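You operate a simulated robot arm through the tools that you are given. There is no shell and no other tool. Be economical: measure what you need, move in short steps, check, and stop when the job is done.

You are at the controls of a simulated robot arm. One attempt, no reset.

Task
Park the probe, turn the mode knob to OFF, switch programmer and holder off, then open both clamps.

Only the result counts: the job must be done as asked and must still hold three seconds after the hand-in. Knocking over, shifting, dropping, spilling or breaking anything else fails it.

Robot
A 7-joint arm with a two-finger parallel gripper on a trunk, on a base that drives. Base frame: it is fixed to the floor where the robot stands at the start and does not move with it; the origin is under the middle of the robot, x ahead of it, y to its left, z up; the surface under the hand at the start is at about z = 800. Lengths are in mm, angles in degrees, forces in N, time in s.
With the tool pointing down near the work surface it reaches from about 440 to 900 mm from the robot's upright axis, wherever it stands. Its first joint turns from -17.0 to 126.0 degrees. Places, roughly: holder switch [600, 200, 800]; left clamp [700, 200, 900]; mode knob [700, 0, 800]; programmer switch [700, -100, 800]; right clamp [700, 100, 900]; top of the probe post [800, 0, 800]. Payload 1.57 kg.
The TCP is the grasp point between the finger pads, 30 mm short of the fingertips. In the tool frame z runs along the fingers and y along their closing line. Largest opening 80 mm; finger width 17, thickness 12; the body of the gripper, 40 by 82 mm, starts 80 mm behind the TCP.
Orientation is that of the tool frame in the base frame, as a unit quaternion [w, x, y, z]. With the fingers straight down and closing along the base's y, the tool's x points along the base's -x, its y along +y and its z along -z.

Tools
- The arm moves only by the tool play_rows. Its arguments are lists of equal length, an entry for each row: "dp": the shift along the base's x, y, z in mm, a list of three; "rotation": the turn, a rotation vector about the base's x, y, z in rad, a list of three. In form: {"dp": [[dx, dy, dz], ...], "rotation": [[ax, ay, az], ...]}. A call has 1 to 12 rows; each row is the pose to reach, as a shift and turn from the pose commanded when the call began. "jaw" is the opening in per cent of the stroke, from 0 (shut) to 100 (fully open), set as the call begins (left out, the last holds). A row lasts 0.2 s, in which the tool goes at most 50 mm and 8.6 degrees; a call with a longer step from one row to the next is refused whole, and so is a gripper value outside its range. A pose out of reach is approached as far as the arm can. The call stops where the force on the tool passes 40 N (or 10 N more than at its start, if that is more) or the arm is blocked; 0.2 s more then pass. Each finger travels about 45 mm/s and halts on what it meets, pressing with about 41 N; the grip force reading is that of the motor and also rises with nothing between the fingers. The clock runs only during rows and for 0.2 s after the last one: add rows that repeat a pose to give the fingers time. It gives the time, the measured TCP pose, the force on the tool (base axes), the opening and the grip force at its end, in the units of the frame above (readings bear some noise), with the torque about the TCP (base axes, N m) and any sound that the robot's microphone picked up.
- Cameras (640 x 400 px; columns grow to the right, rows downward): "scene" is now at [9.6, -216.1, 1325.1]; the picture's right is [0.22, -0.98, 0.00], its down [-0.40, -0.09, -0.91] and it looks along [0.89, 0.20, -0.41] (base axes); focal length 254 px, centre (320, 200). "wrist" rides on the gripper at [72, -7, -122] in the tool frame; the picture's right is [0.09, 1.00, 0.00], its down [-0.84, 0.08, -0.54] and it looks along [-0.54, 0.05, 0.84] (tool axes); focal length 238 px, centre (320, 200). There is no depth. A picture from a camera that has moved, and an enlarged one, comes with that camera's place and axes in the base frame and with its lens. The place of the scene camera against the robot may be out by one fixed shift of up to 12 mm in any direction.
- get_image(camera): a new picture of that camera. It takes no simulated time.
- move_column(by): slides the trunk up (or, below 0, down) by that many mm; the arm and the scene camera ride with it, the base frame stays. It gives what a move gives, with no picture.
- steer(legs): drives the robot by 1 to 6 legs, each [ahead, left, turn to the left] in mm, mm and degrees, along the robot's own axes; the way and the turn of a leg run together, so that a leg with both is an arc; at most 1500 mm and 180 degrees a leg. The arm and the cameras ride along, it lands a little off, and it stops where it bumps. It gives what a move gives.
- head_to(pan, tilt): turns the head with the scene camera to pan (to the left, within 109 degrees either way) and tilt (down, from -29 to 69), counted from straight ahead of the robot. It gives what a move gives.
- enlarge(camera, box): a new picture of the part [left, top, right, bottom] of that camera's present view, enlarged. It takes no simulated time.
- close_job(): hands the job in; it is judged then, once.

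Go step by step. Nothing tells you exact positions but the pictures and the camera data: compare them with the known pose of the tool, close in by small moves and look again before you grip or let go. The budget is 120 turns and 82 pictures, counting those below and the enlarged ones. Unless the task says otherwise, let go and move clear before handing in, and close with one line.

The tools are called after "Emit:" as a command line: name --argument value ..., lists and objects as JSON in quotes. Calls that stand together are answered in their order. play_rows: Moves the arm, as the interface text tells. Its arguments: {"type":"object","properties":{"dp":{"type":"array"},"rotation":{"type":"array"},"jaw":{"type":"number"}},"required":["dp","rotation"]} The other tools are called the same way: move_column (by) slides the trunk up or down; steer (legs) drives the base; head_to (pan, tilt) turns the head that bears the scene camera; get_image (camera) takes a picture; enlarge (camera, box) takes an enlarged picture of a part of a camera's view; close_job () hands the job in.

At the start:

```text
time: 0.0
position: [487.0, -24.5, 1152.6]
ee_rot: [0.0, 0.0, 1.0, 0.001]
wrist_force: [0.3, 1.3, 0.5]
wrist_torque: [-0.01, 0.01, -0.01]
width: 80.1
gripper_force: 0.0
trunk travel left (down, up): [-675.0, 115.0]
robot x, y, heading: [-1.2, 2.3, 0.2]
head pan, tilt: [12.5, 24.1]
```

scene: 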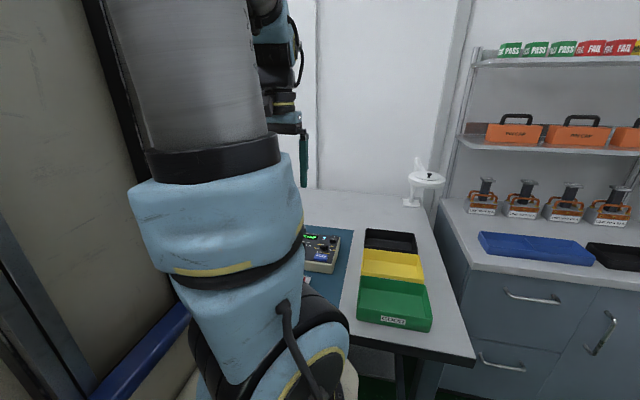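
wrist: 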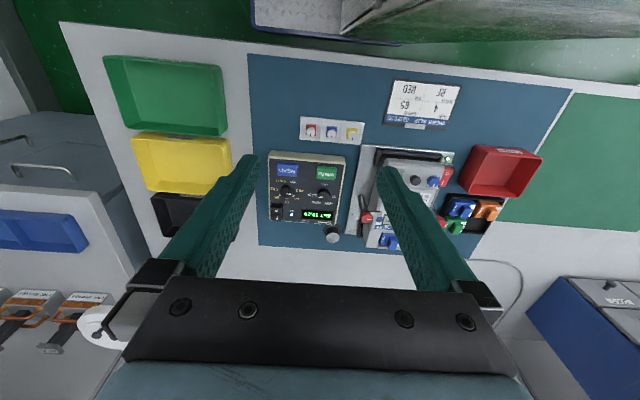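

The wrist view shows the programmer (with display) in the middle and the holder fixture to its right (base +y). I'll look closer before moving.

Emit:
enlarge --camera "wrist" --box '[240, 100, 480, 250]'

Emit:
enlarge --camera "wrist" --box '[340, 130, 500, 260]'

```text
2.67 times, centred on (360, 175) of wrist
camera zoom: at [415.0, -31.2, 1274.7], right [-0.09, 1.0, 0.0], down [0.84, 0.08, 0.54], along [0.54, 0.05, -0.84], focal length 636 px, centre (213, 267)
```

zoom: 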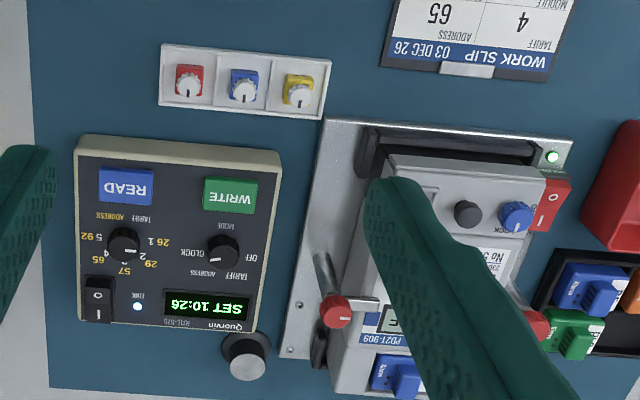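

```text
3.08 times, centred on (420, 195) of wrist
camera zoom: at [415.0, -31.2, 1274.7], right [-0.09, 1.0, 0.0], down [0.84, 0.08, 0.54], along [0.54, 0.05, -0.84], focal length 733 px, centre (12, 215)
```

zoom: 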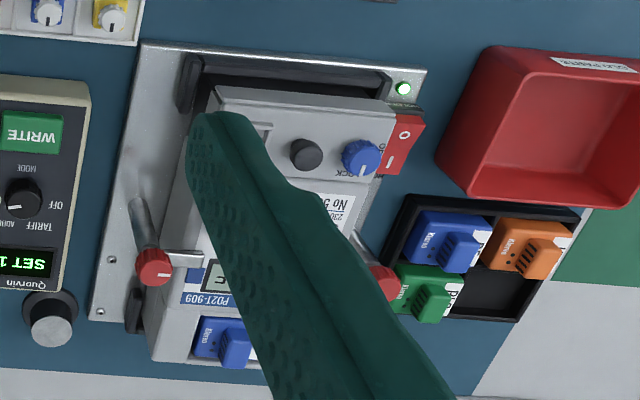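

I'll move the hand forward so the wrist camera sits above the programmer and holder, well above everything.

Emit:
play_rows --dp '[[40, 15, 0], [80, 30, 0], [120, 45, 0], [160, 60, 0], [200, 75, 0], [220, 90, -20], [230, 100, -50]]' --rotation '[[0, 0, 0], [0, 0, 0], [0, 0, 0], [0, 0, 0], [0, 0, 0], [0, 0, 0], [0, 0, 0]]'

Emit:
get_image --camera "wrist"

Emit:
get_image --camera "scene"

```text
time: 1.6
position: [716.9, 75.5, 1102.9]
ee_rot: [0.0, 0.001, 1.0, 0.0]
wrist_force: [-0.3, -0.5, -0.1]
wrist_torque: [0.02, -0.03, -0.01]
width: 80.4
gripper_force: 0.0
trunk travel left (down, up): [-675.0, 115.0]
robot x, y, heading: [-5.2, -2.7, 0.2]
head pan, tilt: [12.5, 24.1]
```

```text
77 pictures are left
camera wrist: at [645.9, 69.0, 1224.1], right [-0.09, 1.0, 0.0], down [0.84, 0.08, 0.54], along [0.54, 0.05, -0.84], focal length 238 px, centre (320, 200)
```

wrist: 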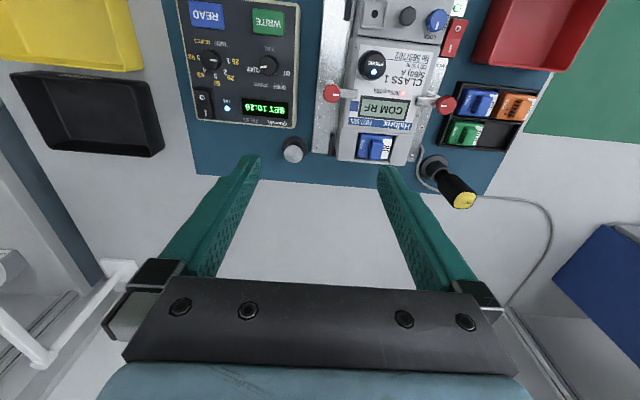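

```text
76 pictures are left
camera scene: at [9.3, -216.4, 1325.1], right [0.22, -0.98, 0.0], down [-0.4, -0.09, -0.91], along [0.89, 0.2, -0.41], focal length 254 px, centre (320, 200)
```

scene: 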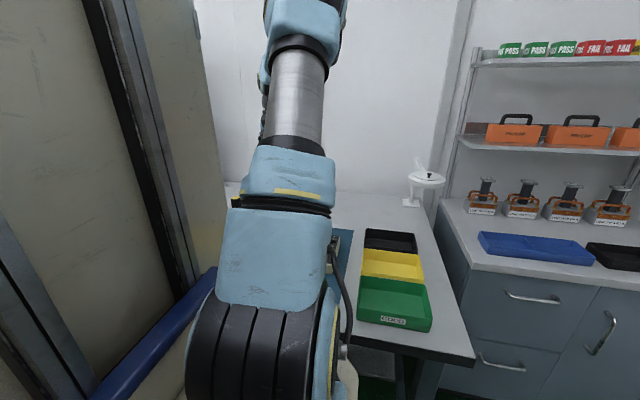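

Emit:
enlarge --camera "wrist" --box '[310, 0, 550, 210]'

Emit:
enlarge --camera "wrist" --box '[170, 0, 330, 170]'

```text
1.90 times, centred on (430, 105) of wrist
camera zoom: at [645.9, 69.0, 1224.1], right [-0.09, 1.0, 0.0], down [0.84, 0.08, 0.54], along [0.54, 0.05, -0.84], focal length 454 px, centre (110, 381)
```

zoom: 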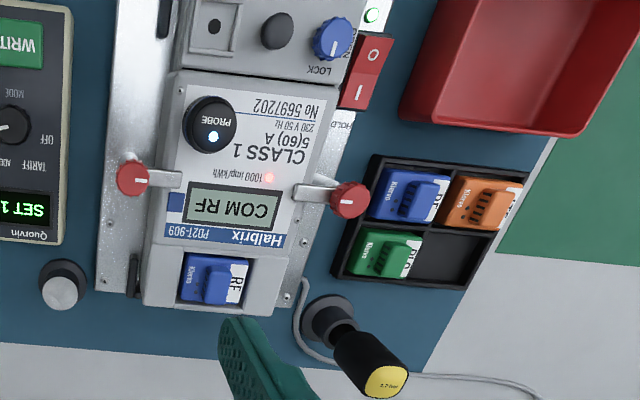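

```text
2.35 times, centred on (250, 85) of wrist
camera zoom: at [645.9, 69.0, 1224.1], right [-0.09, 1.0, 0.0], down [0.84, 0.08, 0.54], along [0.54, 0.05, -0.84], focal length 561 px, centre (485, 471)
```

zoom: 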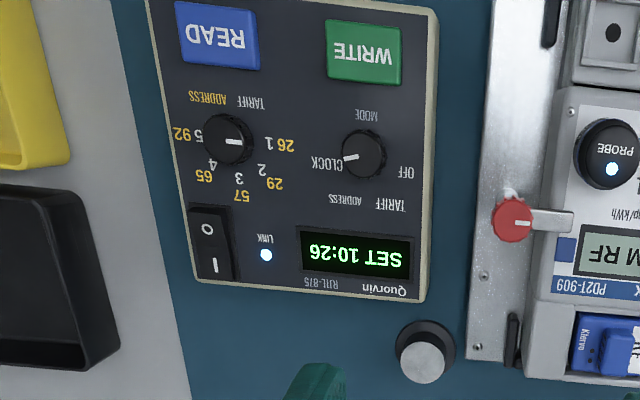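

The probe is the black cylinder on the meter face, the post stands past the programmer, the mode knob is on CLOCK and both rockers have O toward me. I'll take nearer views for triangulation.

Emit:
play_rows --dp '[[0, 30, -20], [0, 60, -40], [0, 60, -60]]' --rotation '[[0, 0, 0], [0, 0, 0], [0, 0, 0]]'

Emit:
get_image --camera "wrist"

Emit:
play_rows --dp '[[-50, -20, 0], [-100, -40, 0], [-150, -60, 0], [-200, -80, 0], [-220, -120, 0]]' --rotation '[[0, 0, 0], [0, 0, 0], [0, 0, 0], [0, 0, 0], [0, 0, 0]]'

Emit:
get_image --camera "wrist"

```text
time: 2.4
position: [717.6, 134.7, 1042.0]
ee_rot: [0.0, 0.0, 1.0, 0.0]
wrist_force: [0.3, 0.9, -1.1]
wrist_torque: [0.01, 0.0, -0.02]
width: 80.0
gripper_force: 0.1
trunk travel left (down, up): [-675.0, 115.0]
robot x, y, heading: [1.4, -0.4, 0.1]
head pan, tilt: [12.5, 24.1]
```

```text
73 pictures are left
camera wrist: at [646.3, 127.8, 1163.8], right [-0.09, 1.0, 0.0], down [0.84, 0.08, 0.54], along [0.54, 0.05, -0.84], focal length 238 px, centre (320, 200)
```

wrist: 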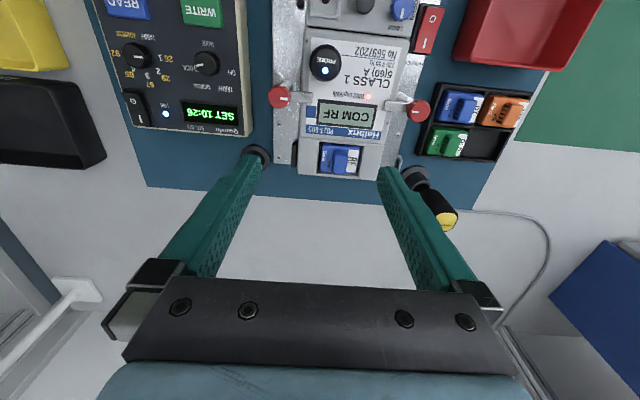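

```text
refused: row 1 steps farther than a row can; nothing moved
```

```text
72 pictures are left
camera wrist: at [646.3, 127.8, 1163.8], right [-0.09, 1.0, 0.0], down [0.84, 0.08, 0.54], along [0.54, 0.05, -0.84], focal length 238 px, centre (320, 200)
```

wrist: 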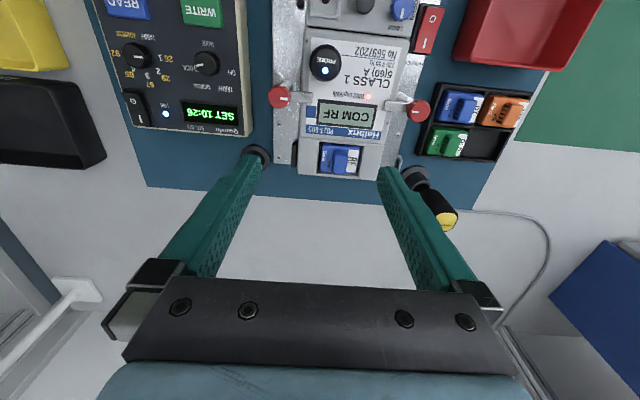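

Emit:
play_rows --dp '[[-45, -15, 0], [-90, -30, 0], [-135, -45, 0], [-180, -60, 0], [-210, -90, 0], [-220, -120, 0]]' --rotation '[[0, 0, 0], [0, 0, 0], [0, 0, 0], [0, 0, 0], [0, 0, 0], [0, 0, 0]]'

Emit:
enlarge --camera "wrist" --box '[380, 80, 640, 280]'

Emit:
enlarge --camera "wrist" --box '[200, 80, 460, 280]'

```text
time: 3.8
position: [495.2, 17.8, 1040.8]
ee_rot: [0.0, 0.0, 1.0, -0.001]
wrist_force: [-0.2, 0.8, 0.2]
wrist_torque: [-0.03, 0.01, 0.02]
width: 79.8
gripper_force: 0.0
trunk travel left (down, up): [-675.0, 115.0]
robot x, y, heading: [-0.7, -0.2, 0.1]
head pan, tilt: [12.5, 24.1]
```

```text
2.00 times, centred on (510, 180) of wrist
camera zoom: at [424.4, 10.9, 1162.1], right [-0.09, 1.0, 0.0], down [0.84, 0.08, 0.54], along [0.54, 0.05, -0.84], focal length 477 px, centre (-60, 240)
```

zoom: 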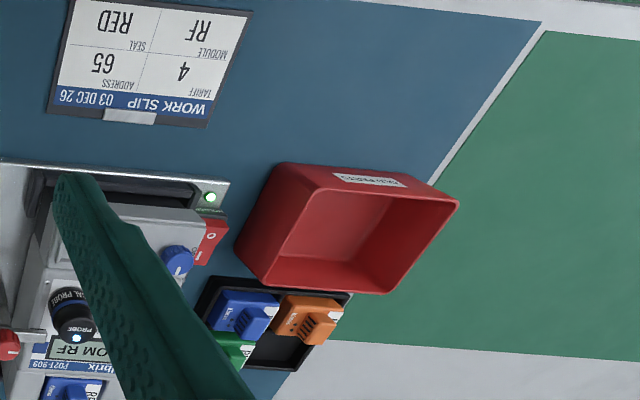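

```text
2.00 times, centred on (330, 180) of wrist
camera zoom: at [424.4, 10.9, 1162.1], right [-0.09, 1.0, 0.0], down [0.84, 0.08, 0.54], along [0.54, 0.05, -0.84], focal length 477 px, centre (300, 240)
```

zoom: 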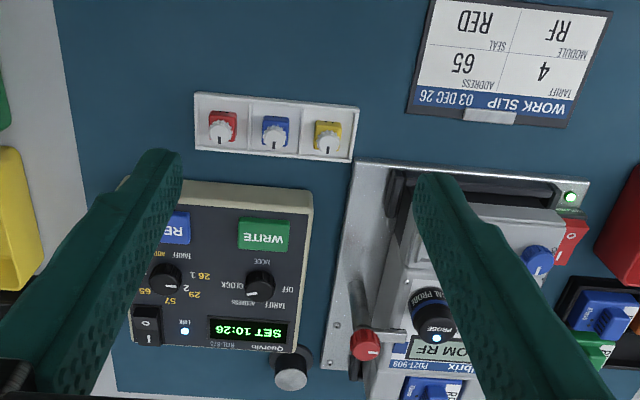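

Triangulated: probe top ≈ (658,134,898), post top ≈ (810,37,825), mode knob ≈ (673,-1,848), clamp knobs ≈ (695,88,888) and (696,242,888). I'll hover above the probe for a close look.

Emit:
play_rows --dp '[[35, 25, -10], [70, 50, -20], [105, 75, -30], [140, 100, -40], [161, 118, -60], [161, 118, -82]]' --rotation '[[0, 0, 0], [0, 0, 0], [0, 0, 0], [0, 0, 0], [0, 0, 0], [0, 0, 0]]'

Emit:
enlarge --camera "wrist" --box '[160, 0, 480, 200]'

```text
time: 5.2
position: [657.0, 135.2, 961.1]
ee_rot: [0.0, 0.0, 1.0, -0.001]
wrist_force: [-0.6, 0.9, -0.7]
wrist_torque: [0.0, 0.0, 0.04]
width: 79.8
gripper_force: 0.0
trunk travel left (down, up): [-675.0, 115.0]
robot x, y, heading: [0.2, 0.1, -0.0]
head pan, tilt: [12.5, 24.1]
```

```text
2.00 times, centred on (320, 100) of wrist
camera zoom: at [585.2, 127.3, 1082.4], right [-0.09, 1.0, 0.0], down [0.84, 0.08, 0.54], along [0.54, 0.05, -0.84], focal length 477 px, centre (320, 400)
```

zoom: 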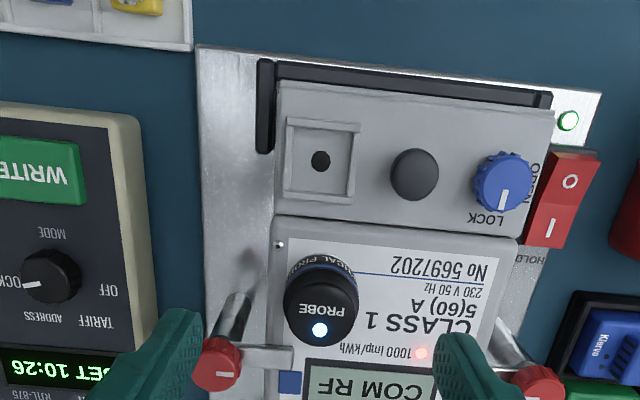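

The probe is ~28 mm wide with its top at ~898 and the meter face at ~873. I narrow the jaw and descend around it.

Emit:
play_rows --dp '[[0, 0, 0], [0, 0, 0], [0, 0, -15], [0, 0, -30]]' --rotation '[[0, 0, 0], [0, 0, 0], [0, 0, 0], [0, 0, 0]]' --jaw 65

Emit:
enlarge --camera "wrist" --box '[200, 50, 440, 200]'

```text
time: 6.2
position: [658.9, 132.7, 931.5]
ee_rot: [0.0, -0.001, 1.0, 0.0]
wrist_force: [0.0, -0.2, 0.4]
wrist_torque: [-0.01, -0.02, 0.0]
width: 52.1
gripper_force: 0.0
trunk travel left (down, up): [-675.0, 115.0]
robot x, y, heading: [1.9, 1.6, -0.3]
head pan, tilt: [12.5, 24.1]
```

```text
2.67 times, centred on (320, 125) of wrist
camera zoom: at [586.6, 126.4, 1053.1], right [-0.09, 1.0, 0.0], down [0.84, 0.08, 0.54], along [0.54, 0.05, -0.84], focal length 636 px, centre (320, 400)
```

zoom: 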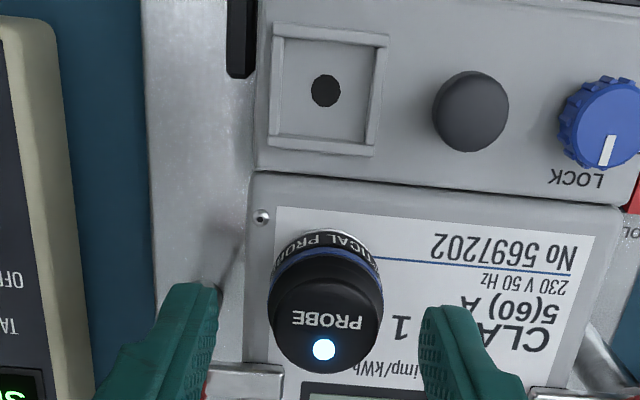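

Emit:
play_rows --dp '[[2, 1, -8], [2, 1, -15], [2, 1, -22]]' --rotation '[[0, 0, 0], [0, 0, 0], [0, 0, 0]]'

Emit:
enlarge --camera "wrist" --box '[200, 50, 440, 200]'

```text
time: 7.0
position: [660.5, 134.5, 910.3]
ee_rot: [0.0, 0.0, 1.0, 0.0]
wrist_force: [0.4, 0.2, -0.4]
wrist_torque: [0.02, 0.02, -0.06]
width: 52.0
gripper_force: 0.0
trunk travel left (down, up): [-675.0, 115.0]
robot x, y, heading: [0.3, 2.7, -0.1]
head pan, tilt: [12.5, 24.1]
```

```text
2.67 times, centred on (320, 125) of wrist
camera zoom: at [588.4, 127.4, 1031.1], right [-0.09, 1.0, 0.0], down [0.84, 0.08, 0.54], along [0.54, 0.05, -0.84], focal length 636 px, centre (320, 400)
```

zoom: 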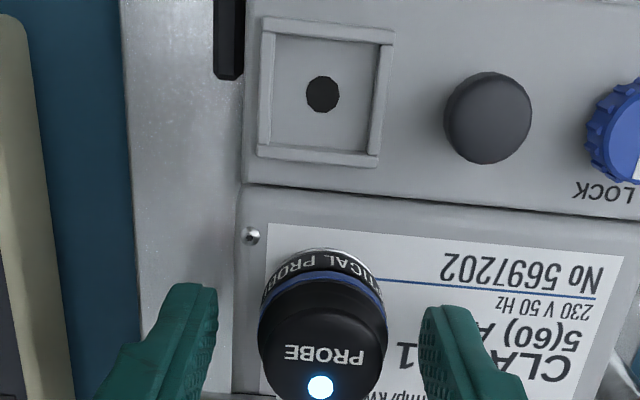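

Emit:
play_rows --dp '[[0, 0, -4], [0, 0, -4]]' --rotation '[[0, 0, 0], [0, 0, 0]]'

Emit:
play_rows --dp '[[0, 0, 0], [0, 0, 0], [0, 0, 0], [0, 0, 0]]' --rotation '[[0, 0, 0], [0, 0, 0], [0, 0, 0], [0, 0, 0]]' --jaw 0

Emit:
enlarge --camera "wrist" --box '[200, 50, 440, 200]'

```text
time: 7.6
position: [660.1, 134.1, 907.0]
ee_rot: [-0.001, 0.0, 1.0, 0.0]
wrist_force: [0.0, -0.5, 0.3]
wrist_torque: [-0.01, 0.02, -0.03]
width: 52.1
gripper_force: 0.1
trunk travel left (down, up): [-675.0, 115.0]
robot x, y, heading: [-0.9, 0.8, -0.2]
head pan, tilt: [12.5, 24.1]
```

```text
time: 8.6
position: [660.4, 133.1, 906.7]
ee_rot: [0.0, 0.0, 1.0, 0.0]
wrist_force: [-0.6, -1.1, -0.5]
wrist_torque: [-0.01, -0.01, -0.01]
width: 30.4
gripper_force: 21.6
trunk travel left (down, up): [-675.0, 115.0]
robot x, y, heading: [-2.1, 3.5, -0.0]
head pan, tilt: [12.5, 24.1]
```

```text
2.67 times, centred on (320, 125) of wrist
camera zoom: at [588.4, 127.1, 1027.3], right [-0.09, 1.0, 0.0], down [0.84, 0.08, 0.54], along [0.54, 0.05, -0.84], focal length 636 px, centre (320, 400)
```

zoom: 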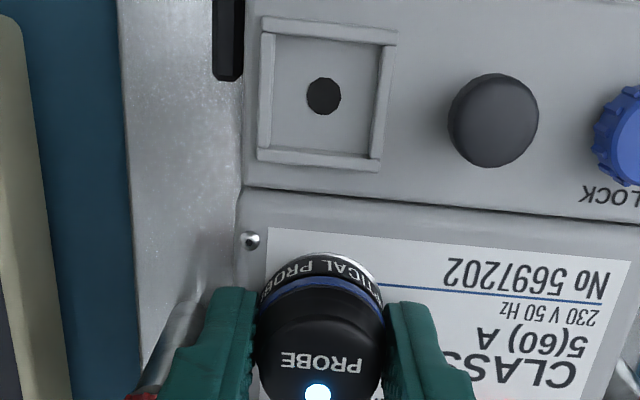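

Gripped at 30.4 mm; lift slowly.

Emit:
play_rows --dp '[[0, 0, 3], [0, 0, 8], [0, 0, 20], [0, 0, 40], [0, 0, 70]]' --rotation '[[0, 0, 0], [0, 0, 0], [0, 0, 0], [0, 0, 0], [0, 0, 0]]'

Emit:
get_image --camera "wrist"

```text
time: 9.8
position: [657.9, 135.6, 976.6]
ee_rot: [0.0, 0.0, 1.0, 0.0]
wrist_force: [0.4, -0.6, -0.8]
wrist_torque: [-0.02, 0.0, -0.01]
width: 30.6
gripper_force: 22.0
trunk travel left (down, up): [-675.0, 115.0]
robot x, y, heading: [-0.4, -3.2, 0.1]
head pan, tilt: [12.5, 24.1]
```

```text
65 pictures are left
camera wrist: at [586.5, 128.8, 1097.3], right [-0.09, 1.0, 0.0], down [0.84, 0.08, 0.54], along [0.54, 0.05, -0.84], focal length 238 px, centre (320, 200)
```

wrist: 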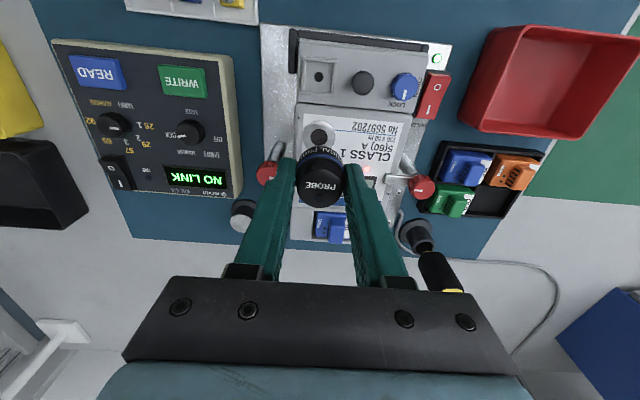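

The display shows NO LINK and the probe is held. Now I carry it toward the post, stopping beside it to measure.

Emit:
play_rows --dp '[[30, -40, 0], [60, -80, 0], [90, -120, 0], [115, -150, 0], [130, -165, -20], [130, -165, -45]]' --rotation '[[0, 0, 0], [0, 0, 0], [0, 0, 0], [0, 0, 0], [0, 0, 0], [0, 0, 0]]'

Emit:
get_image --camera "wrist"

```text
time: 11.2
position: [788.2, -28.7, 929.3]
ee_rot: [0.0, 0.0, 1.0, 0.0]
wrist_force: [-0.1, -0.3, -0.5]
wrist_torque: [-0.03, -0.03, 0.02]
width: 30.8
gripper_force: 22.2
trunk travel left (down, up): [-675.0, 115.0]
robot x, y, heading: [-0.3, 3.7, -0.3]
head pan, tilt: [12.5, 24.1]
```

```text
64 pictures are left
camera wrist: at [716.4, -36.5, 1051.0], right [-0.09, 1.0, 0.0], down [0.84, 0.08, 0.54], along [0.54, 0.05, -0.84], focal length 238 px, centre (320, 200)
```

wrist: 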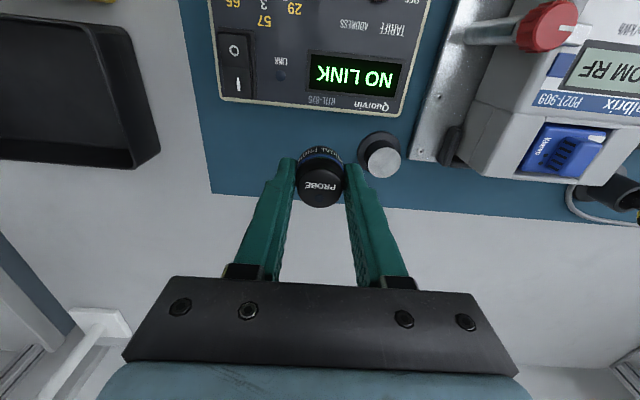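

Emit:
enlarge --camera "wrist" --box '[280, 100, 480, 225]'

Emit:
head_to --pan 20 --tilt 35

Emit:
get_image --camera "scene"

```text
3.20 times, centred on (380, 162) of wrist
camera zoom: at [716.4, -36.5, 1051.0], right [-0.09, 1.0, 0.0], down [0.84, 0.08, 0.54], along [0.54, 0.05, -0.84], focal length 763 px, centre (128, 320)
```

zoom: 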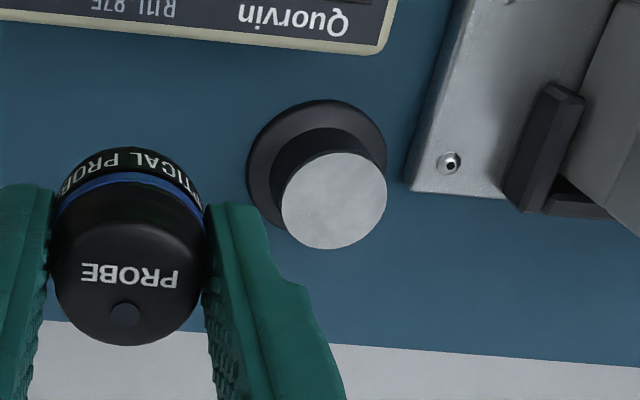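

```text
time: 11.9
position: [788.7, -29.4, 929.8]
ee_rot: [0.001, 0.0, 1.0, 0.0]
wrist_force: [-0.5, 0.1, -0.6]
wrist_torque: [-0.01, 0.02, 0.01]
width: 30.6
gripper_force: 22.2
trunk travel left (down, up): [-675.0, 115.0]
robot x, y, heading: [1.5, -2.8, -0.2]
head pan, tilt: [20.0, 35.0]
```

```text
62 pictures are left
camera scene: at [2.3, -206.0, 1307.9], right [0.34, -0.94, 0.0], down [-0.54, -0.2, -0.82], along [0.77, 0.28, -0.57], focal length 254 px, centre (320, 200)
```

scene: 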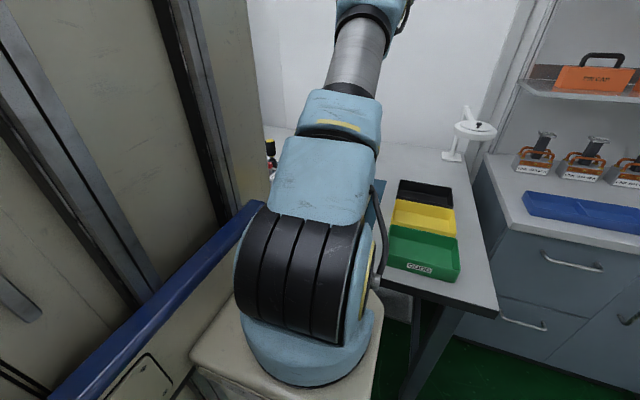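

Post top is at about (810.5, 38, 825), 33 mm across. I move over it and come down near.

Emit:
play_rows --dp '[[10, 34, 0], [20.5, 68.5, 0], [20.5, 68.5, -20], [20.5, 68.5, -40], [20.5, 68.5, -52]]' --rotation '[[0, 0, 0], [0, 0, 0], [0, 0, 0], [0, 0, 0], [0, 0, 0]]'

Emit:
enlarge --camera "wrist" --box '[220, 100, 420, 225]'

```text
time: 13.1
position: [810.3, 37.7, 878.2]
ee_rot: [-0.001, 0.0, 1.0, 0.0]
wrist_force: [-0.3, -0.3, -0.3]
wrist_torque: [-0.02, -0.03, -0.01]
width: 30.7
gripper_force: 21.9
trunk travel left (down, up): [-675.0, 115.0]
robot x, y, heading: [3.4, -4.4, -0.1]
head pan, tilt: [20.0, 35.0]
```

```text
3.20 times, centred on (320, 162) of wrist
camera zoom: at [739.0, 31.5, 1000.0], right [-0.09, 1.0, 0.0], down [0.84, 0.08, 0.54], along [0.54, 0.05, -0.84], focal length 763 px, centre (320, 320)
```

zoom: 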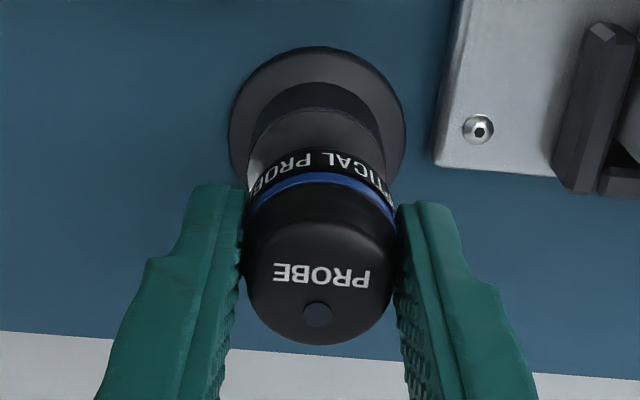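

Emit:
play_rows --dp '[[0, 0, -5], [0, 0, -9], [0, 0, -12]]' --rotation '[[0, 0, 0], [0, 0, 0], [0, 0, 0]]'

Emit:
enlarge --camera "wrist" --box '[220, 100, 420, 225]'

```text
time: 13.9
position: [810.0, 38.0, 864.5]
ee_rot: [-0.001, 0.0, 1.0, 0.0]
wrist_force: [-0.9, -0.2, -1.4]
wrist_torque: [-0.04, 0.02, 0.02]
width: 30.7
gripper_force: 21.8
trunk travel left (down, up): [-675.0, 115.0]
robot x, y, heading: [1.0, 0.9, -0.1]
head pan, tilt: [20.0, 35.0]
```

```text
3.20 times, centred on (320, 162) of wrist
camera zoom: at [738.9, 30.7, 986.9], right [-0.09, 1.0, 0.0], down [0.84, 0.08, 0.54], along [0.54, 0.05, -0.84], focal length 763 px, centre (320, 320)
```

zoom: 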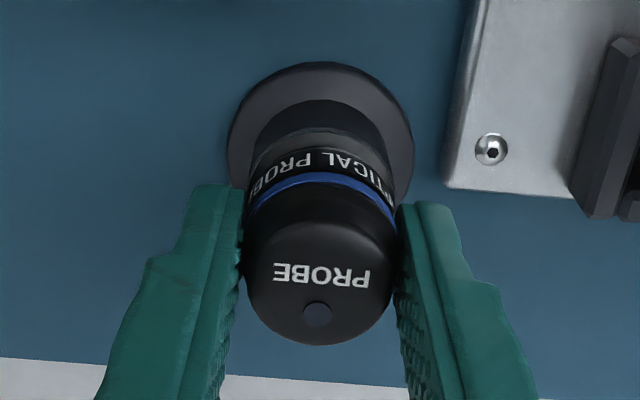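

Emit:
play_rows --dp '[[0, 0, -3], [0, 0, -6]]' --rotation '[[0, 0, 0], [0, 0, 0]]'

Emit:
enlarge --camera "wrist" --box '[260, 100, 380, 175]'

```text
time: 14.5
position: [811.6, 38.2, 862.3]
ee_rot: [0.002, -0.001, 1.0, 0.0]
wrist_force: [0.1, -3.1, 18.7]
wrist_torque: [-0.08, 0.03, -0.03]
width: 30.8
gripper_force: 22.0
trunk travel left (down, up): [-675.0, 115.0]
robot x, y, heading: [-2.6, -0.8, -0.1]
head pan, tilt: [20.0, 35.0]
```

```text
5.33 times, centred on (320, 138) of wrist
camera zoom: at [738.9, 30.8, 983.2], right [-0.09, 1.0, 0.0], down [0.83, 0.08, 0.55], along [0.54, 0.05, -0.84], focal length 1271 px, centre (320, 533)
```

zoom: 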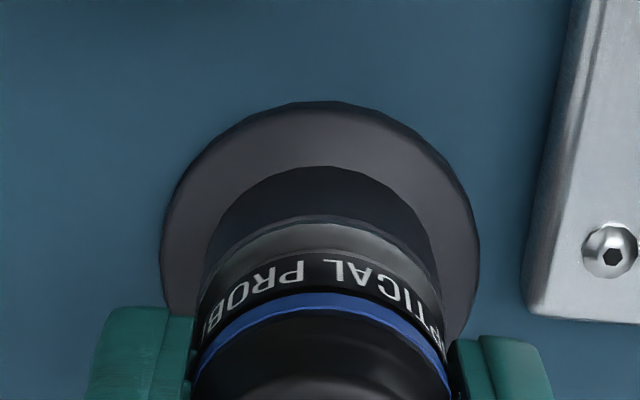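

Contact at TCP z ≈ 862 as expected; the probe appears ~2–3 mm too far in x. I lift slightly, shift back and set it down lightly.

Emit:
play_rows --dp '[[0, 0, 5], [-2.5, 0, 5], [-2.5, 0, 3], [-2.5, 0, 1.5]]' --rotation '[[0, 0, 0], [0, 0, 0], [0, 0, 0], [0, 0, 0]]'

Emit:
enlarge --camera "wrist" --box '[260, 100, 380, 175]'

```text
time: 15.5
position: [807.9, 39.3, 861.3]
ee_rot: [-0.001, 0.0, 1.0, 0.001]
wrist_force: [-0.3, -0.1, 0.8]
wrist_torque: [0.02, 0.03, 0.02]
width: 30.8
gripper_force: 21.8
trunk travel left (down, up): [-675.0, 115.0]
robot x, y, heading: [0.9, 1.0, 0.2]
head pan, tilt: [20.0, 35.0]
```

```text
5.33 times, centred on (320, 138) of wrist
camera zoom: at [736.2, 32.7, 983.4], right [-0.09, 1.0, 0.0], down [0.84, 0.08, 0.54], along [0.54, 0.05, -0.84], focal length 1271 px, centre (320, 533)
```

zoom: 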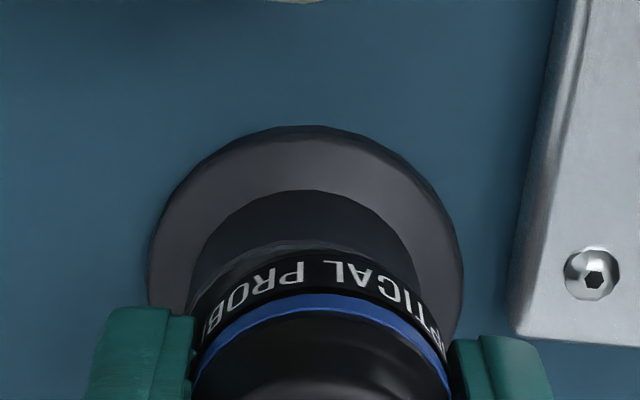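

Emit:
play_rows --dp '[[0, -1.5, 2], [0, -1.5, 0], [0, -1.5, -0.8]]' --rotation '[[0, 0, 0], [0, 0, 0], [0, 0, 0]]'

Emit:
enlarge --camera "wrist" --box '[260, 100, 380, 175]'

```text
time: 16.3
position: [807.3, 37.0, 862.1]
ee_rot: [0.0, 0.0, 1.0, 0.0]
wrist_force: [-0.7, 0.7, 2.9]
wrist_torque: [0.04, -0.05, -0.02]
width: 30.7
gripper_force: 21.7
trunk travel left (down, up): [-675.0, 115.0]
robot x, y, heading: [2.0, -1.2, -0.1]
head pan, tilt: [20.0, 35.0]
```

```text
5.33 times, centred on (320, 138) of wrist
camera zoom: at [735.7, 29.4, 983.3], right [-0.09, 1.0, 0.0], down [0.84, 0.08, 0.54], along [0.54, 0.05, -0.84], focal length 1271 px, centre (320, 533)
```

zoom: 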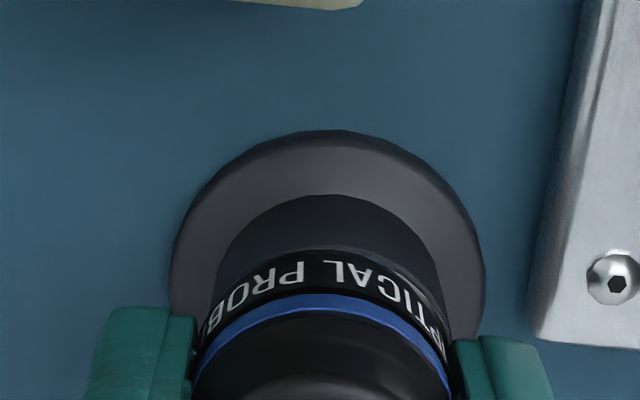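

Centred now with light contact. Release and rise.

Emit:
play_rows --dp '[[0, 0, 0], [0, 0, 0], [0, 0, 0], [0, 0, 15], [0, 0, 40], [0, 0, 80]]' --rotation '[[0, 0, 0], [0, 0, 0], [0, 0, 0], [0, 0, 0], [0, 0, 0], [0, 0, 0]]' --jaw 65

Emit:
get_image --camera "wrist"

```text
time: 17.7
position: [809.4, 39.2, 942.1]
ee_rot: [-0.001, 0.0, 1.0, 0.0]
wrist_force: [0.0, 0.6, -0.1]
wrist_torque: [0.0, 0.03, -0.03]
width: 52.0
gripper_force: 0.1
trunk travel left (down, up): [-675.0, 115.0]
robot x, y, heading: [-0.5, 0.8, -0.1]
head pan, tilt: [20.0, 35.0]
```

```text
56 pictures are left
camera wrist: at [737.4, 31.8, 1064.1], right [-0.09, 1.0, 0.0], down [0.84, 0.08, 0.54], along [0.54, 0.05, -0.84], focal length 238 px, centre (320, 200)
```

wrist: 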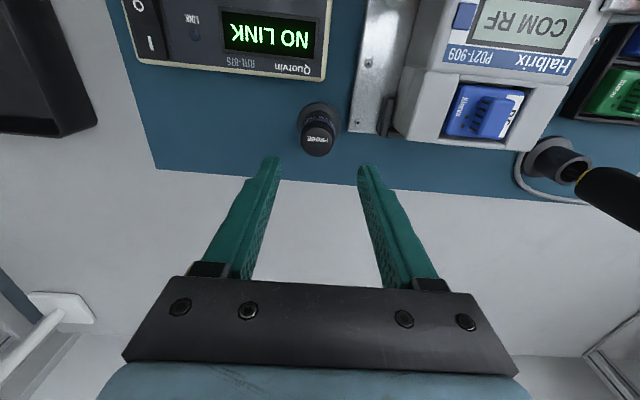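

Probe parked. Next: hover over the mode knob and examine its pointer and label angles.

Emit:
play_rows --dp '[[-40, -10, 0], [-80, -20, 0], [-120, -30, 0], [-135, -37.5, -20], [-135, -37.5, -35]]' --rotation '[[0, 0, 0], [0, 0, 0], [0, 0, 0], [0, 0, 0], [0, 0, 0]]'

Emit:
enlarge --camera "wrist" --box '[220, 50, 420, 175]'

```text
time: 18.9
position: [673.6, -1.1, 907.7]
ee_rot: [0.0, 0.0, 1.0, 0.0]
wrist_force: [0.4, 0.3, 0.4]
wrist_torque: [-0.01, -0.02, 0.01]
width: 51.7
gripper_force: 0.0
trunk travel left (down, up): [-675.0, 115.0]
robot x, y, heading: [-0.6, -0.8, -0.1]
head pan, tilt: [20.0, 35.0]
```

```text
3.20 times, centred on (320, 112) of wrist
camera zoom: at [602.4, -7.2, 1028.7], right [-0.09, 1.0, 0.0], down [0.84, 0.08, 0.54], along [0.54, 0.05, -0.84], focal length 763 px, centre (320, 480)
```

zoom: 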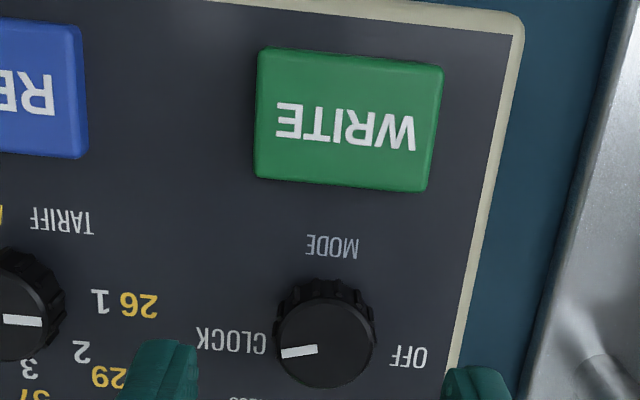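

The knob centre is about (677.5, 1), pointer 75° right of straight-ahead (CLOCK), OFF at 75° left. I pre-rotate the hand −75° above it.

Emit:
play_rows --dp '[[4.5, 2, 0], [4.5, 2, 0], [4.5, 2, 0], [4.5, 2, 0], [4.5, 2, 0], [4.5, 2, 0], [4.5, 2, 0], [4.5, 2, 0], [4.5, 2, 0], [4.5, 2, 0]]' --rotation '[[0, 0, -0.1309], [0, 0, -0.2618], [0, 0, -0.3927], [0, 0, -0.5236], [0, 0, -0.6545], [0, 0, -0.7854], [0, 0, -0.9163], [0, 0, -1.0472], [0, 0, -1.1781], [0, 0, -1.309]]' --jaw 50

Emit:
enlarge --camera "wrist" --box '[220, 75, 420, 200]'

```text
time: 21.1
position: [676.7, 1.8, 906.2]
ee_rot: [0.0, 0.61, 0.792, 0.0]
wrist_force: [-0.1, 1.1, 0.1]
wrist_torque: [-0.01, 0.0, 0.0]
width: 39.8
gripper_force: 0.1
trunk travel left (down, up): [-675.0, 115.0]
robot x, y, heading: [-1.0, -3.2, -0.1]
head pan, tilt: [20.0, 35.0]
```

```text
3.20 times, centred on (320, 138) of wrist
camera zoom: at [652.2, 69.0, 1027.6], right [0.94, 0.34, 0.0], down [0.29, -0.79, 0.54], along [0.19, -0.51, -0.84], focal length 763 px, centre (320, 400)
```

zoom: 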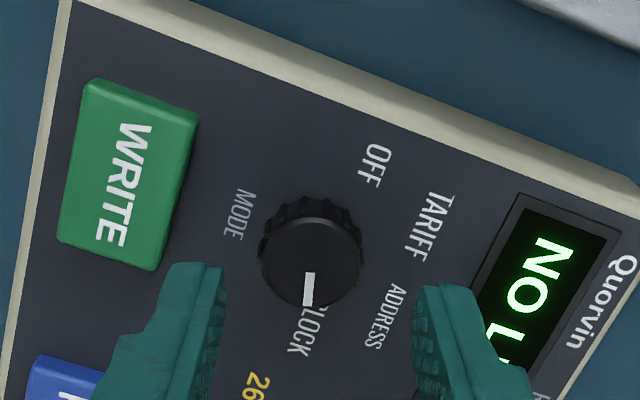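

Emit:
play_rows --dp '[[-1, -0.3, -12], [-1, -0.3, -22], [-1, -0.3, -30], [-1, -0.3, -35]]' --rotation '[[0, 0, 0], [0, 0, 0], [0, 0, 0], [0, 0, 0]]'

Emit:
enlarge --camera "wrist" --box '[220, 75, 420, 200]'

```text
time: 22.1
position: [675.7, 0.0, 869.6]
ee_rot: [0.0, 0.609, 0.793, 0.001]
wrist_force: [0.3, 0.4, 0.8]
wrist_torque: [0.02, -0.04, -0.01]
width: 40.1
gripper_force: 0.2
trunk travel left (down, up): [-675.0, 115.0]
robot x, y, heading: [0.5, -1.9, -0.2]
head pan, tilt: [20.0, 35.0]
```

```text
3.20 times, centred on (320, 138) of wrist
camera zoom: at [650.9, 67.9, 991.4], right [0.94, 0.35, 0.0], down [0.29, -0.79, 0.54], along [0.19, -0.51, -0.84], focal length 763 px, centre (320, 400)
```

zoom: 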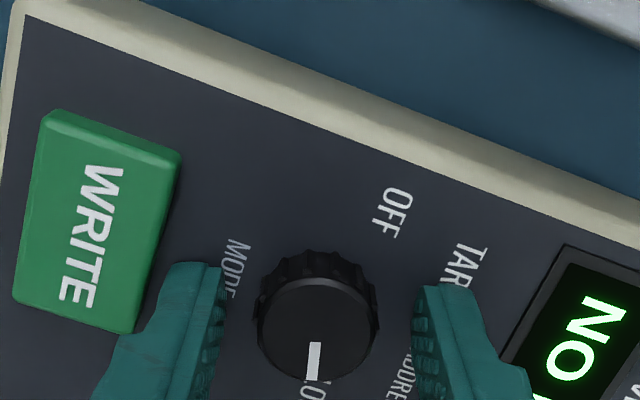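

Straddling well. Close on the knob.

Emit:
play_rows --dp '[[0, 0, 0], [0, 0, 0], [0, 0, 0]]' --rotation '[[0, 0, 0], [0, 0, 0], [0, 0, 0]]' --jaw 0

Emit:
play_rows --dp '[[0, 0, 0], [0, 0, 0], [0, 0, 0], [0, 0, 0], [0, 0, 0], [0, 0, 0]]' --rotation '[[0, 0, 0.1309], [0, 0, 0.2618], [0, 0, 0.3927], [0, 0, 0.5236], [0, 0, 0.6545], [0, 0, 0.7854]]'

Emit:
enlarge --camera "wrist" --box '[220, 75, 420, 200]'

```text
time: 22.9
position: [673.7, 0.9, 870.4]
ee_rot: [-0.001, 0.609, 0.793, -0.001]
wrist_force: [-6.3, -1.1, -0.1]
wrist_torque: [0.03, -0.11, 0.03]
width: 24.0
gripper_force: 31.4
trunk travel left (down, up): [-675.0, 115.0]
robot x, y, heading: [-1.4, 0.3, -0.1]
head pan, tilt: [20.0, 35.0]
```

```text
time: 24.3
position: [676.0, -0.1, 870.9]
ee_rot: [-0.002, 0.258, 0.966, -0.001]
wrist_force: [-10.1, -6.9, -8.5]
wrist_torque: [0.08, -0.2, 0.01]
width: 23.9
gripper_force: 35.8
trunk travel left (down, up): [-675.0, 115.0]
robot x, y, heading: [-4.8, 0.4, -0.1]
head pan, tilt: [20.0, 35.0]
```

```text
3.20 times, centred on (320, 138) of wrist
camera zoom: at [610.2, 30.4, 991.6], right [0.42, 0.91, 0.0], down [0.77, -0.35, 0.54], along [0.49, -0.23, -0.84], focal length 763 px, centre (320, 400)
```

zoom: 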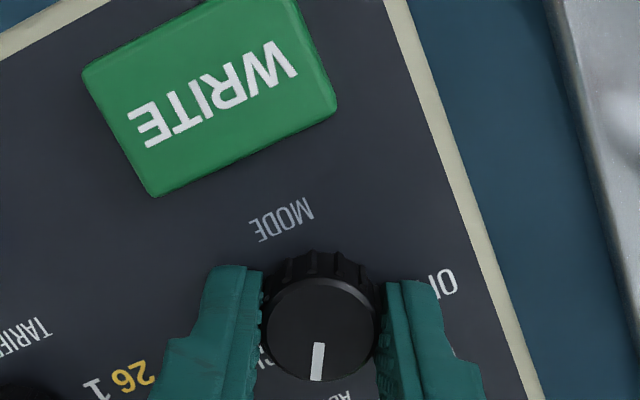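

The knob follows. Continue the turn, nudging 1 mm toward −x to relieve side force.

Emit:
play_rows --dp '[[-1, -0.5, 0.5], [-1, -0.5, 0.5], [-1, -0.5, 0.5], [-1, -0.5, 0.5], [-1, -0.5, 0.5], [-1, -0.5, 0.5], [-1, -0.5, 0.5], [-1, -0.5, 0.5]]' --rotation '[[0, 0, 0.1309], [0, 0, 0.2618], [0, 0, 0.3927], [0, 0, 0.5236], [0, 0, 0.6545], [0, 0, 0.7854], [0, 0, 0.9163], [0, 0, 1.0472]]'

Emit:
play_rows --dp '[[0, 0, 0], [0, 0, 0], [0, 0, 0], [0, 0, 0], [0, 0, 0], [0, 0, 0]]' --rotation '[[0, 0, 0.1309], [0, 0, 0.2618], [0, 0, 0.3927], [0, 0, 0.5236], [0, 0, 0.6545], [0, 0, 0.7854]]'

Emit:
get_image --camera "wrist"

```text
time: 26.1
position: [675.8, 1.7, 871.1]
ee_rot: [0.0, -0.26, 0.965, 0.0]
wrist_force: [1.7, 7.3, -30.7]
wrist_torque: [-0.15, -0.21, 0.01]
width: 23.7
gripper_force: 35.8
trunk travel left (down, up): [-675.0, 115.0]
robot x, y, heading: [-0.8, 0.7, 0.4]
head pan, tilt: [20.0, 35.0]
```

```text
time: 27.5
position: [675.2, 0.3, 871.3]
ee_rot: [-0.002, -0.61, 0.792, 0.001]
wrist_force: [-12.3, 9.4, -25.9]
wrist_torque: [0.5, -0.22, -0.03]
width: 23.5
gripper_force: 35.4
trunk travel left (down, up): [-675.0, 115.0]
robot x, y, heading: [0.4, -0.8, -0.0]
head pan, tilt: [20.0, 35.0]
```

```text
51 pictures are left
camera wrist: at [663.5, -69.9, 992.4], right [-0.99, 0.17, 0.0], down [0.14, 0.83, 0.54], along [0.09, 0.53, -0.84], focal length 238 px, centre (320, 200)
```

wrist: 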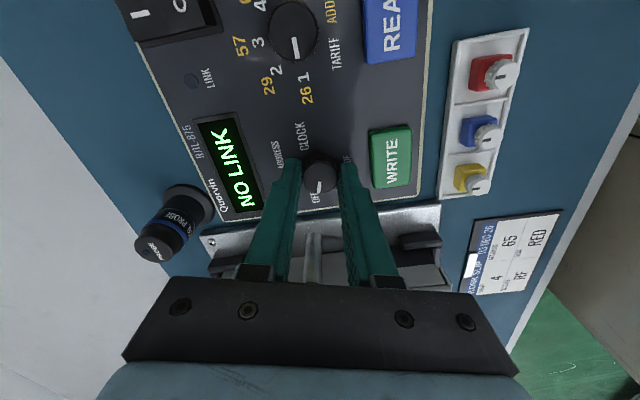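

Pointer now appears at OFF. Relax, open and rise to check.

Emit:
play_rows --dp '[[0, 0, -1], [0, 0, -1]]' --rotation '[[0, 0, 0], [0, 0, 0]]'

Emit:
play_rows --dp '[[0, 0, 0], [0, 0, 0], [0, 0, 10], [0, 0, 35]]' --rotation '[[0, 0, 0], [0, 0, 0], [0, 0, 0], [0, 0, 0]]' --jaw 50

Emit:
enlarge --camera "wrist" --box '[180, 50, 420, 200]'

```text
time: 28.1
position: [675.0, -0.3, 870.4]
ee_rot: [-0.001, -0.609, 0.793, 0.0]
wrist_force: [-15.7, 10.8, -14.0]
wrist_torque: [-0.57, 0.34, -0.02]
width: 23.6
gripper_force: 35.6
trunk travel left (down, up): [-675.0, 115.0]
robot x, y, heading: [-1.9, 1.9, -0.0]
head pan, tilt: [20.0, 35.0]
```

```text
time: 29.1
position: [677.1, 1.1, 906.0]
ee_rot: [-0.001, -0.609, 0.794, 0.0]
wrist_force: [-0.4, -0.6, -0.6]
wrist_torque: [0.03, -0.04, 0.0]
width: 39.9
gripper_force: 0.0
trunk travel left (down, up): [-675.0, 115.0]
robot x, y, heading: [-1.5, 2.0, -0.2]
head pan, tilt: [20.0, 35.0]
```

```text
2.67 times, centred on (300, 125) of wrist
camera zoom: at [664.4, -71.9, 1027.4], right [-0.99, 0.17, 0.0], down [0.14, 0.83, 0.54], along [0.09, 0.53, -0.84], focal length 636 px, centre (373, 400)
```

zoom: 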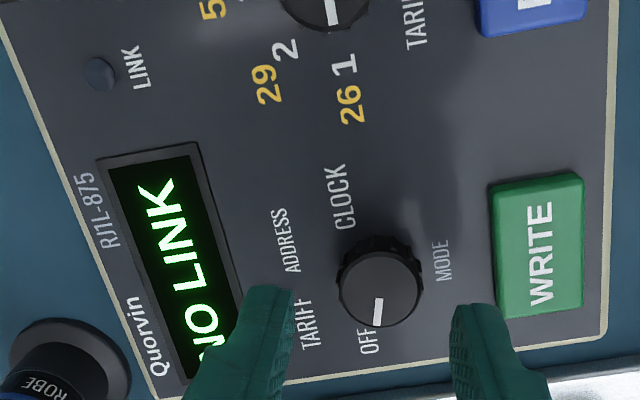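

The pointer is at OFF. Now I rotate back, close the jaw and go to look at the programmer's rocker.

Emit:
play_rows --dp '[[5, -15, 15], [10, -30, 20], [15, -45, 20], [20, -60, 20], [25, -75, 20], [30, -90, 20], [40, -105, 20], [50, -120, 20], [55, -135, 20], [60, -150, 20]]' --rotation '[[0, 0, -0.1309], [0, 0, -0.2618], [0, 0, -0.3927], [0, 0, -0.5236], [0, 0, -0.6545], [0, 0, -0.7854], [0, 0, -0.9163], [0, 0, -1.0472], [0, 0, -1.1781], [0, 0, -1.309]]' --jaw 0

Emit:
enlarge --camera "wrist" --box '[260, 50, 500, 200]'

```text
time: 31.3
position: [734.5, -149.6, 925.5]
ee_rot: [0.0, 0.001, 1.0, 0.0]
wrist_force: [-0.6, 0.5, 0.4]
wrist_torque: [0.02, 0.01, 0.04]
width: 0.0
gripper_force: 21.2
trunk travel left (down, up): [-675.0, 115.0]
robot x, y, heading: [1.3, -1.6, 0.1]
head pan, tilt: [20.0, 35.0]
```

```text
2.67 times, centred on (380, 125) of wrist
camera zoom: at [662.9, -155.7, 1046.5], right [-0.09, 1.0, 0.0], down [0.84, 0.08, 0.54], along [0.54, 0.05, -0.84], focal length 636 px, centre (160, 400)
```

zoom: 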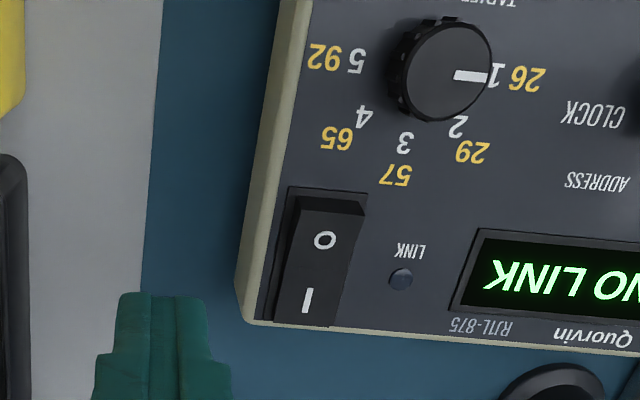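

The rocker's O end (raised) is at about (720, −98, 852). I move above and press gently.

Emit:
play_rows --dp '[[-10, 30, 0], [-15.5, 51.8, 0], [-15.5, 51.8, -20], [-15.5, 51.8, -34]]' --rotation '[[0, 0, 0], [0, 0, 0], [0, 0, 0], [0, 0, 0]]'

Emit:
enlarge --camera "wrist" --box '[220, 75, 420, 200]'

```text
time: 32.3
position: [720.8, -97.2, 892.0]
ee_rot: [0.0, 0.0, 1.0, 0.0]
wrist_force: [-0.4, 0.6, 0.1]
wrist_torque: [0.02, 0.0, 0.0]
width: 0.0
gripper_force: 21.2
trunk travel left (down, up): [-675.0, 115.0]
robot x, y, heading: [1.0, 3.3, -0.1]
head pan, tilt: [20.0, 35.0]
```

```text
3.20 times, centred on (320, 138) of wrist
camera zoom: at [648.8, -104.8, 1013.2], right [-0.09, 1.0, 0.0], down [0.84, 0.08, 0.54], along [0.54, 0.05, -0.84], focal length 763 px, centre (320, 400)
```

zoom: 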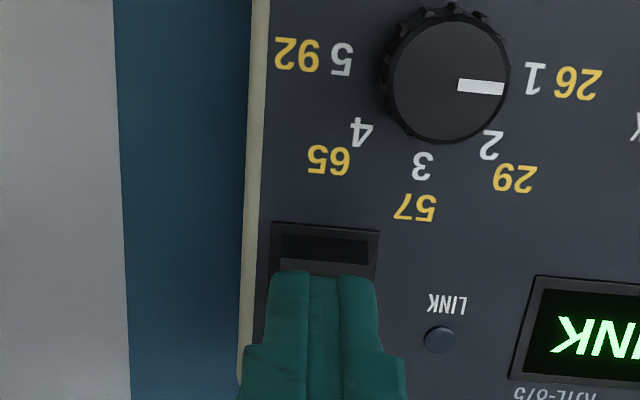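

Emit:
play_rows --dp '[[0, 0.7, -4], [0, 0.7, -8], [0, 0.7, -10], [0, 0.7, -12], [0, 0.7, -14], [0, 0.7, -16]]' --rotation '[[0, 0, 0], [0, 0, 0], [0, 0, 0], [0, 0, 0], [0, 0, 0], [0, 0, 0]]'

Emit:
get_image --camera "wrist"

```text
time: 33.7
position: [719.3, -95.4, 878.0]
ee_rot: [0.0, 0.0, 1.0, 0.0]
wrist_force: [-3.7, -1.5, 9.2]
wrist_torque: [-0.05, 0.04, 0.07]
width: 0.0
gripper_force: 21.0
trunk travel left (down, up): [-675.0, 115.0]
robot x, y, heading: [0.1, 1.9, -0.1]
head pan, tilt: [20.0, 35.0]
heard: click
```

```text
47 pictures are left
camera wrist: at [647.9, -103.2, 997.5], right [-0.09, 1.0, 0.0], down [0.84, 0.08, 0.54], along [0.54, 0.05, -0.84], focal length 238 px, centre (320, 200)
```

wrist: 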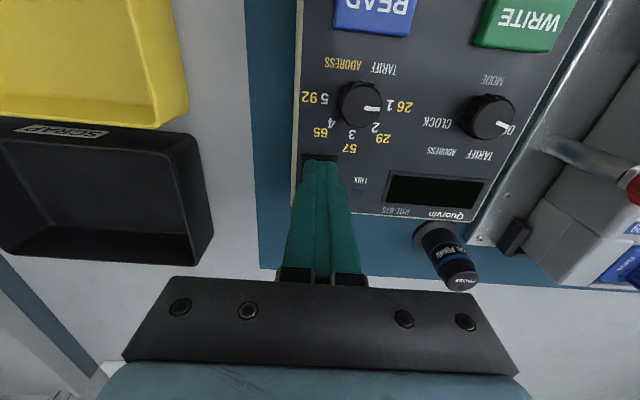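

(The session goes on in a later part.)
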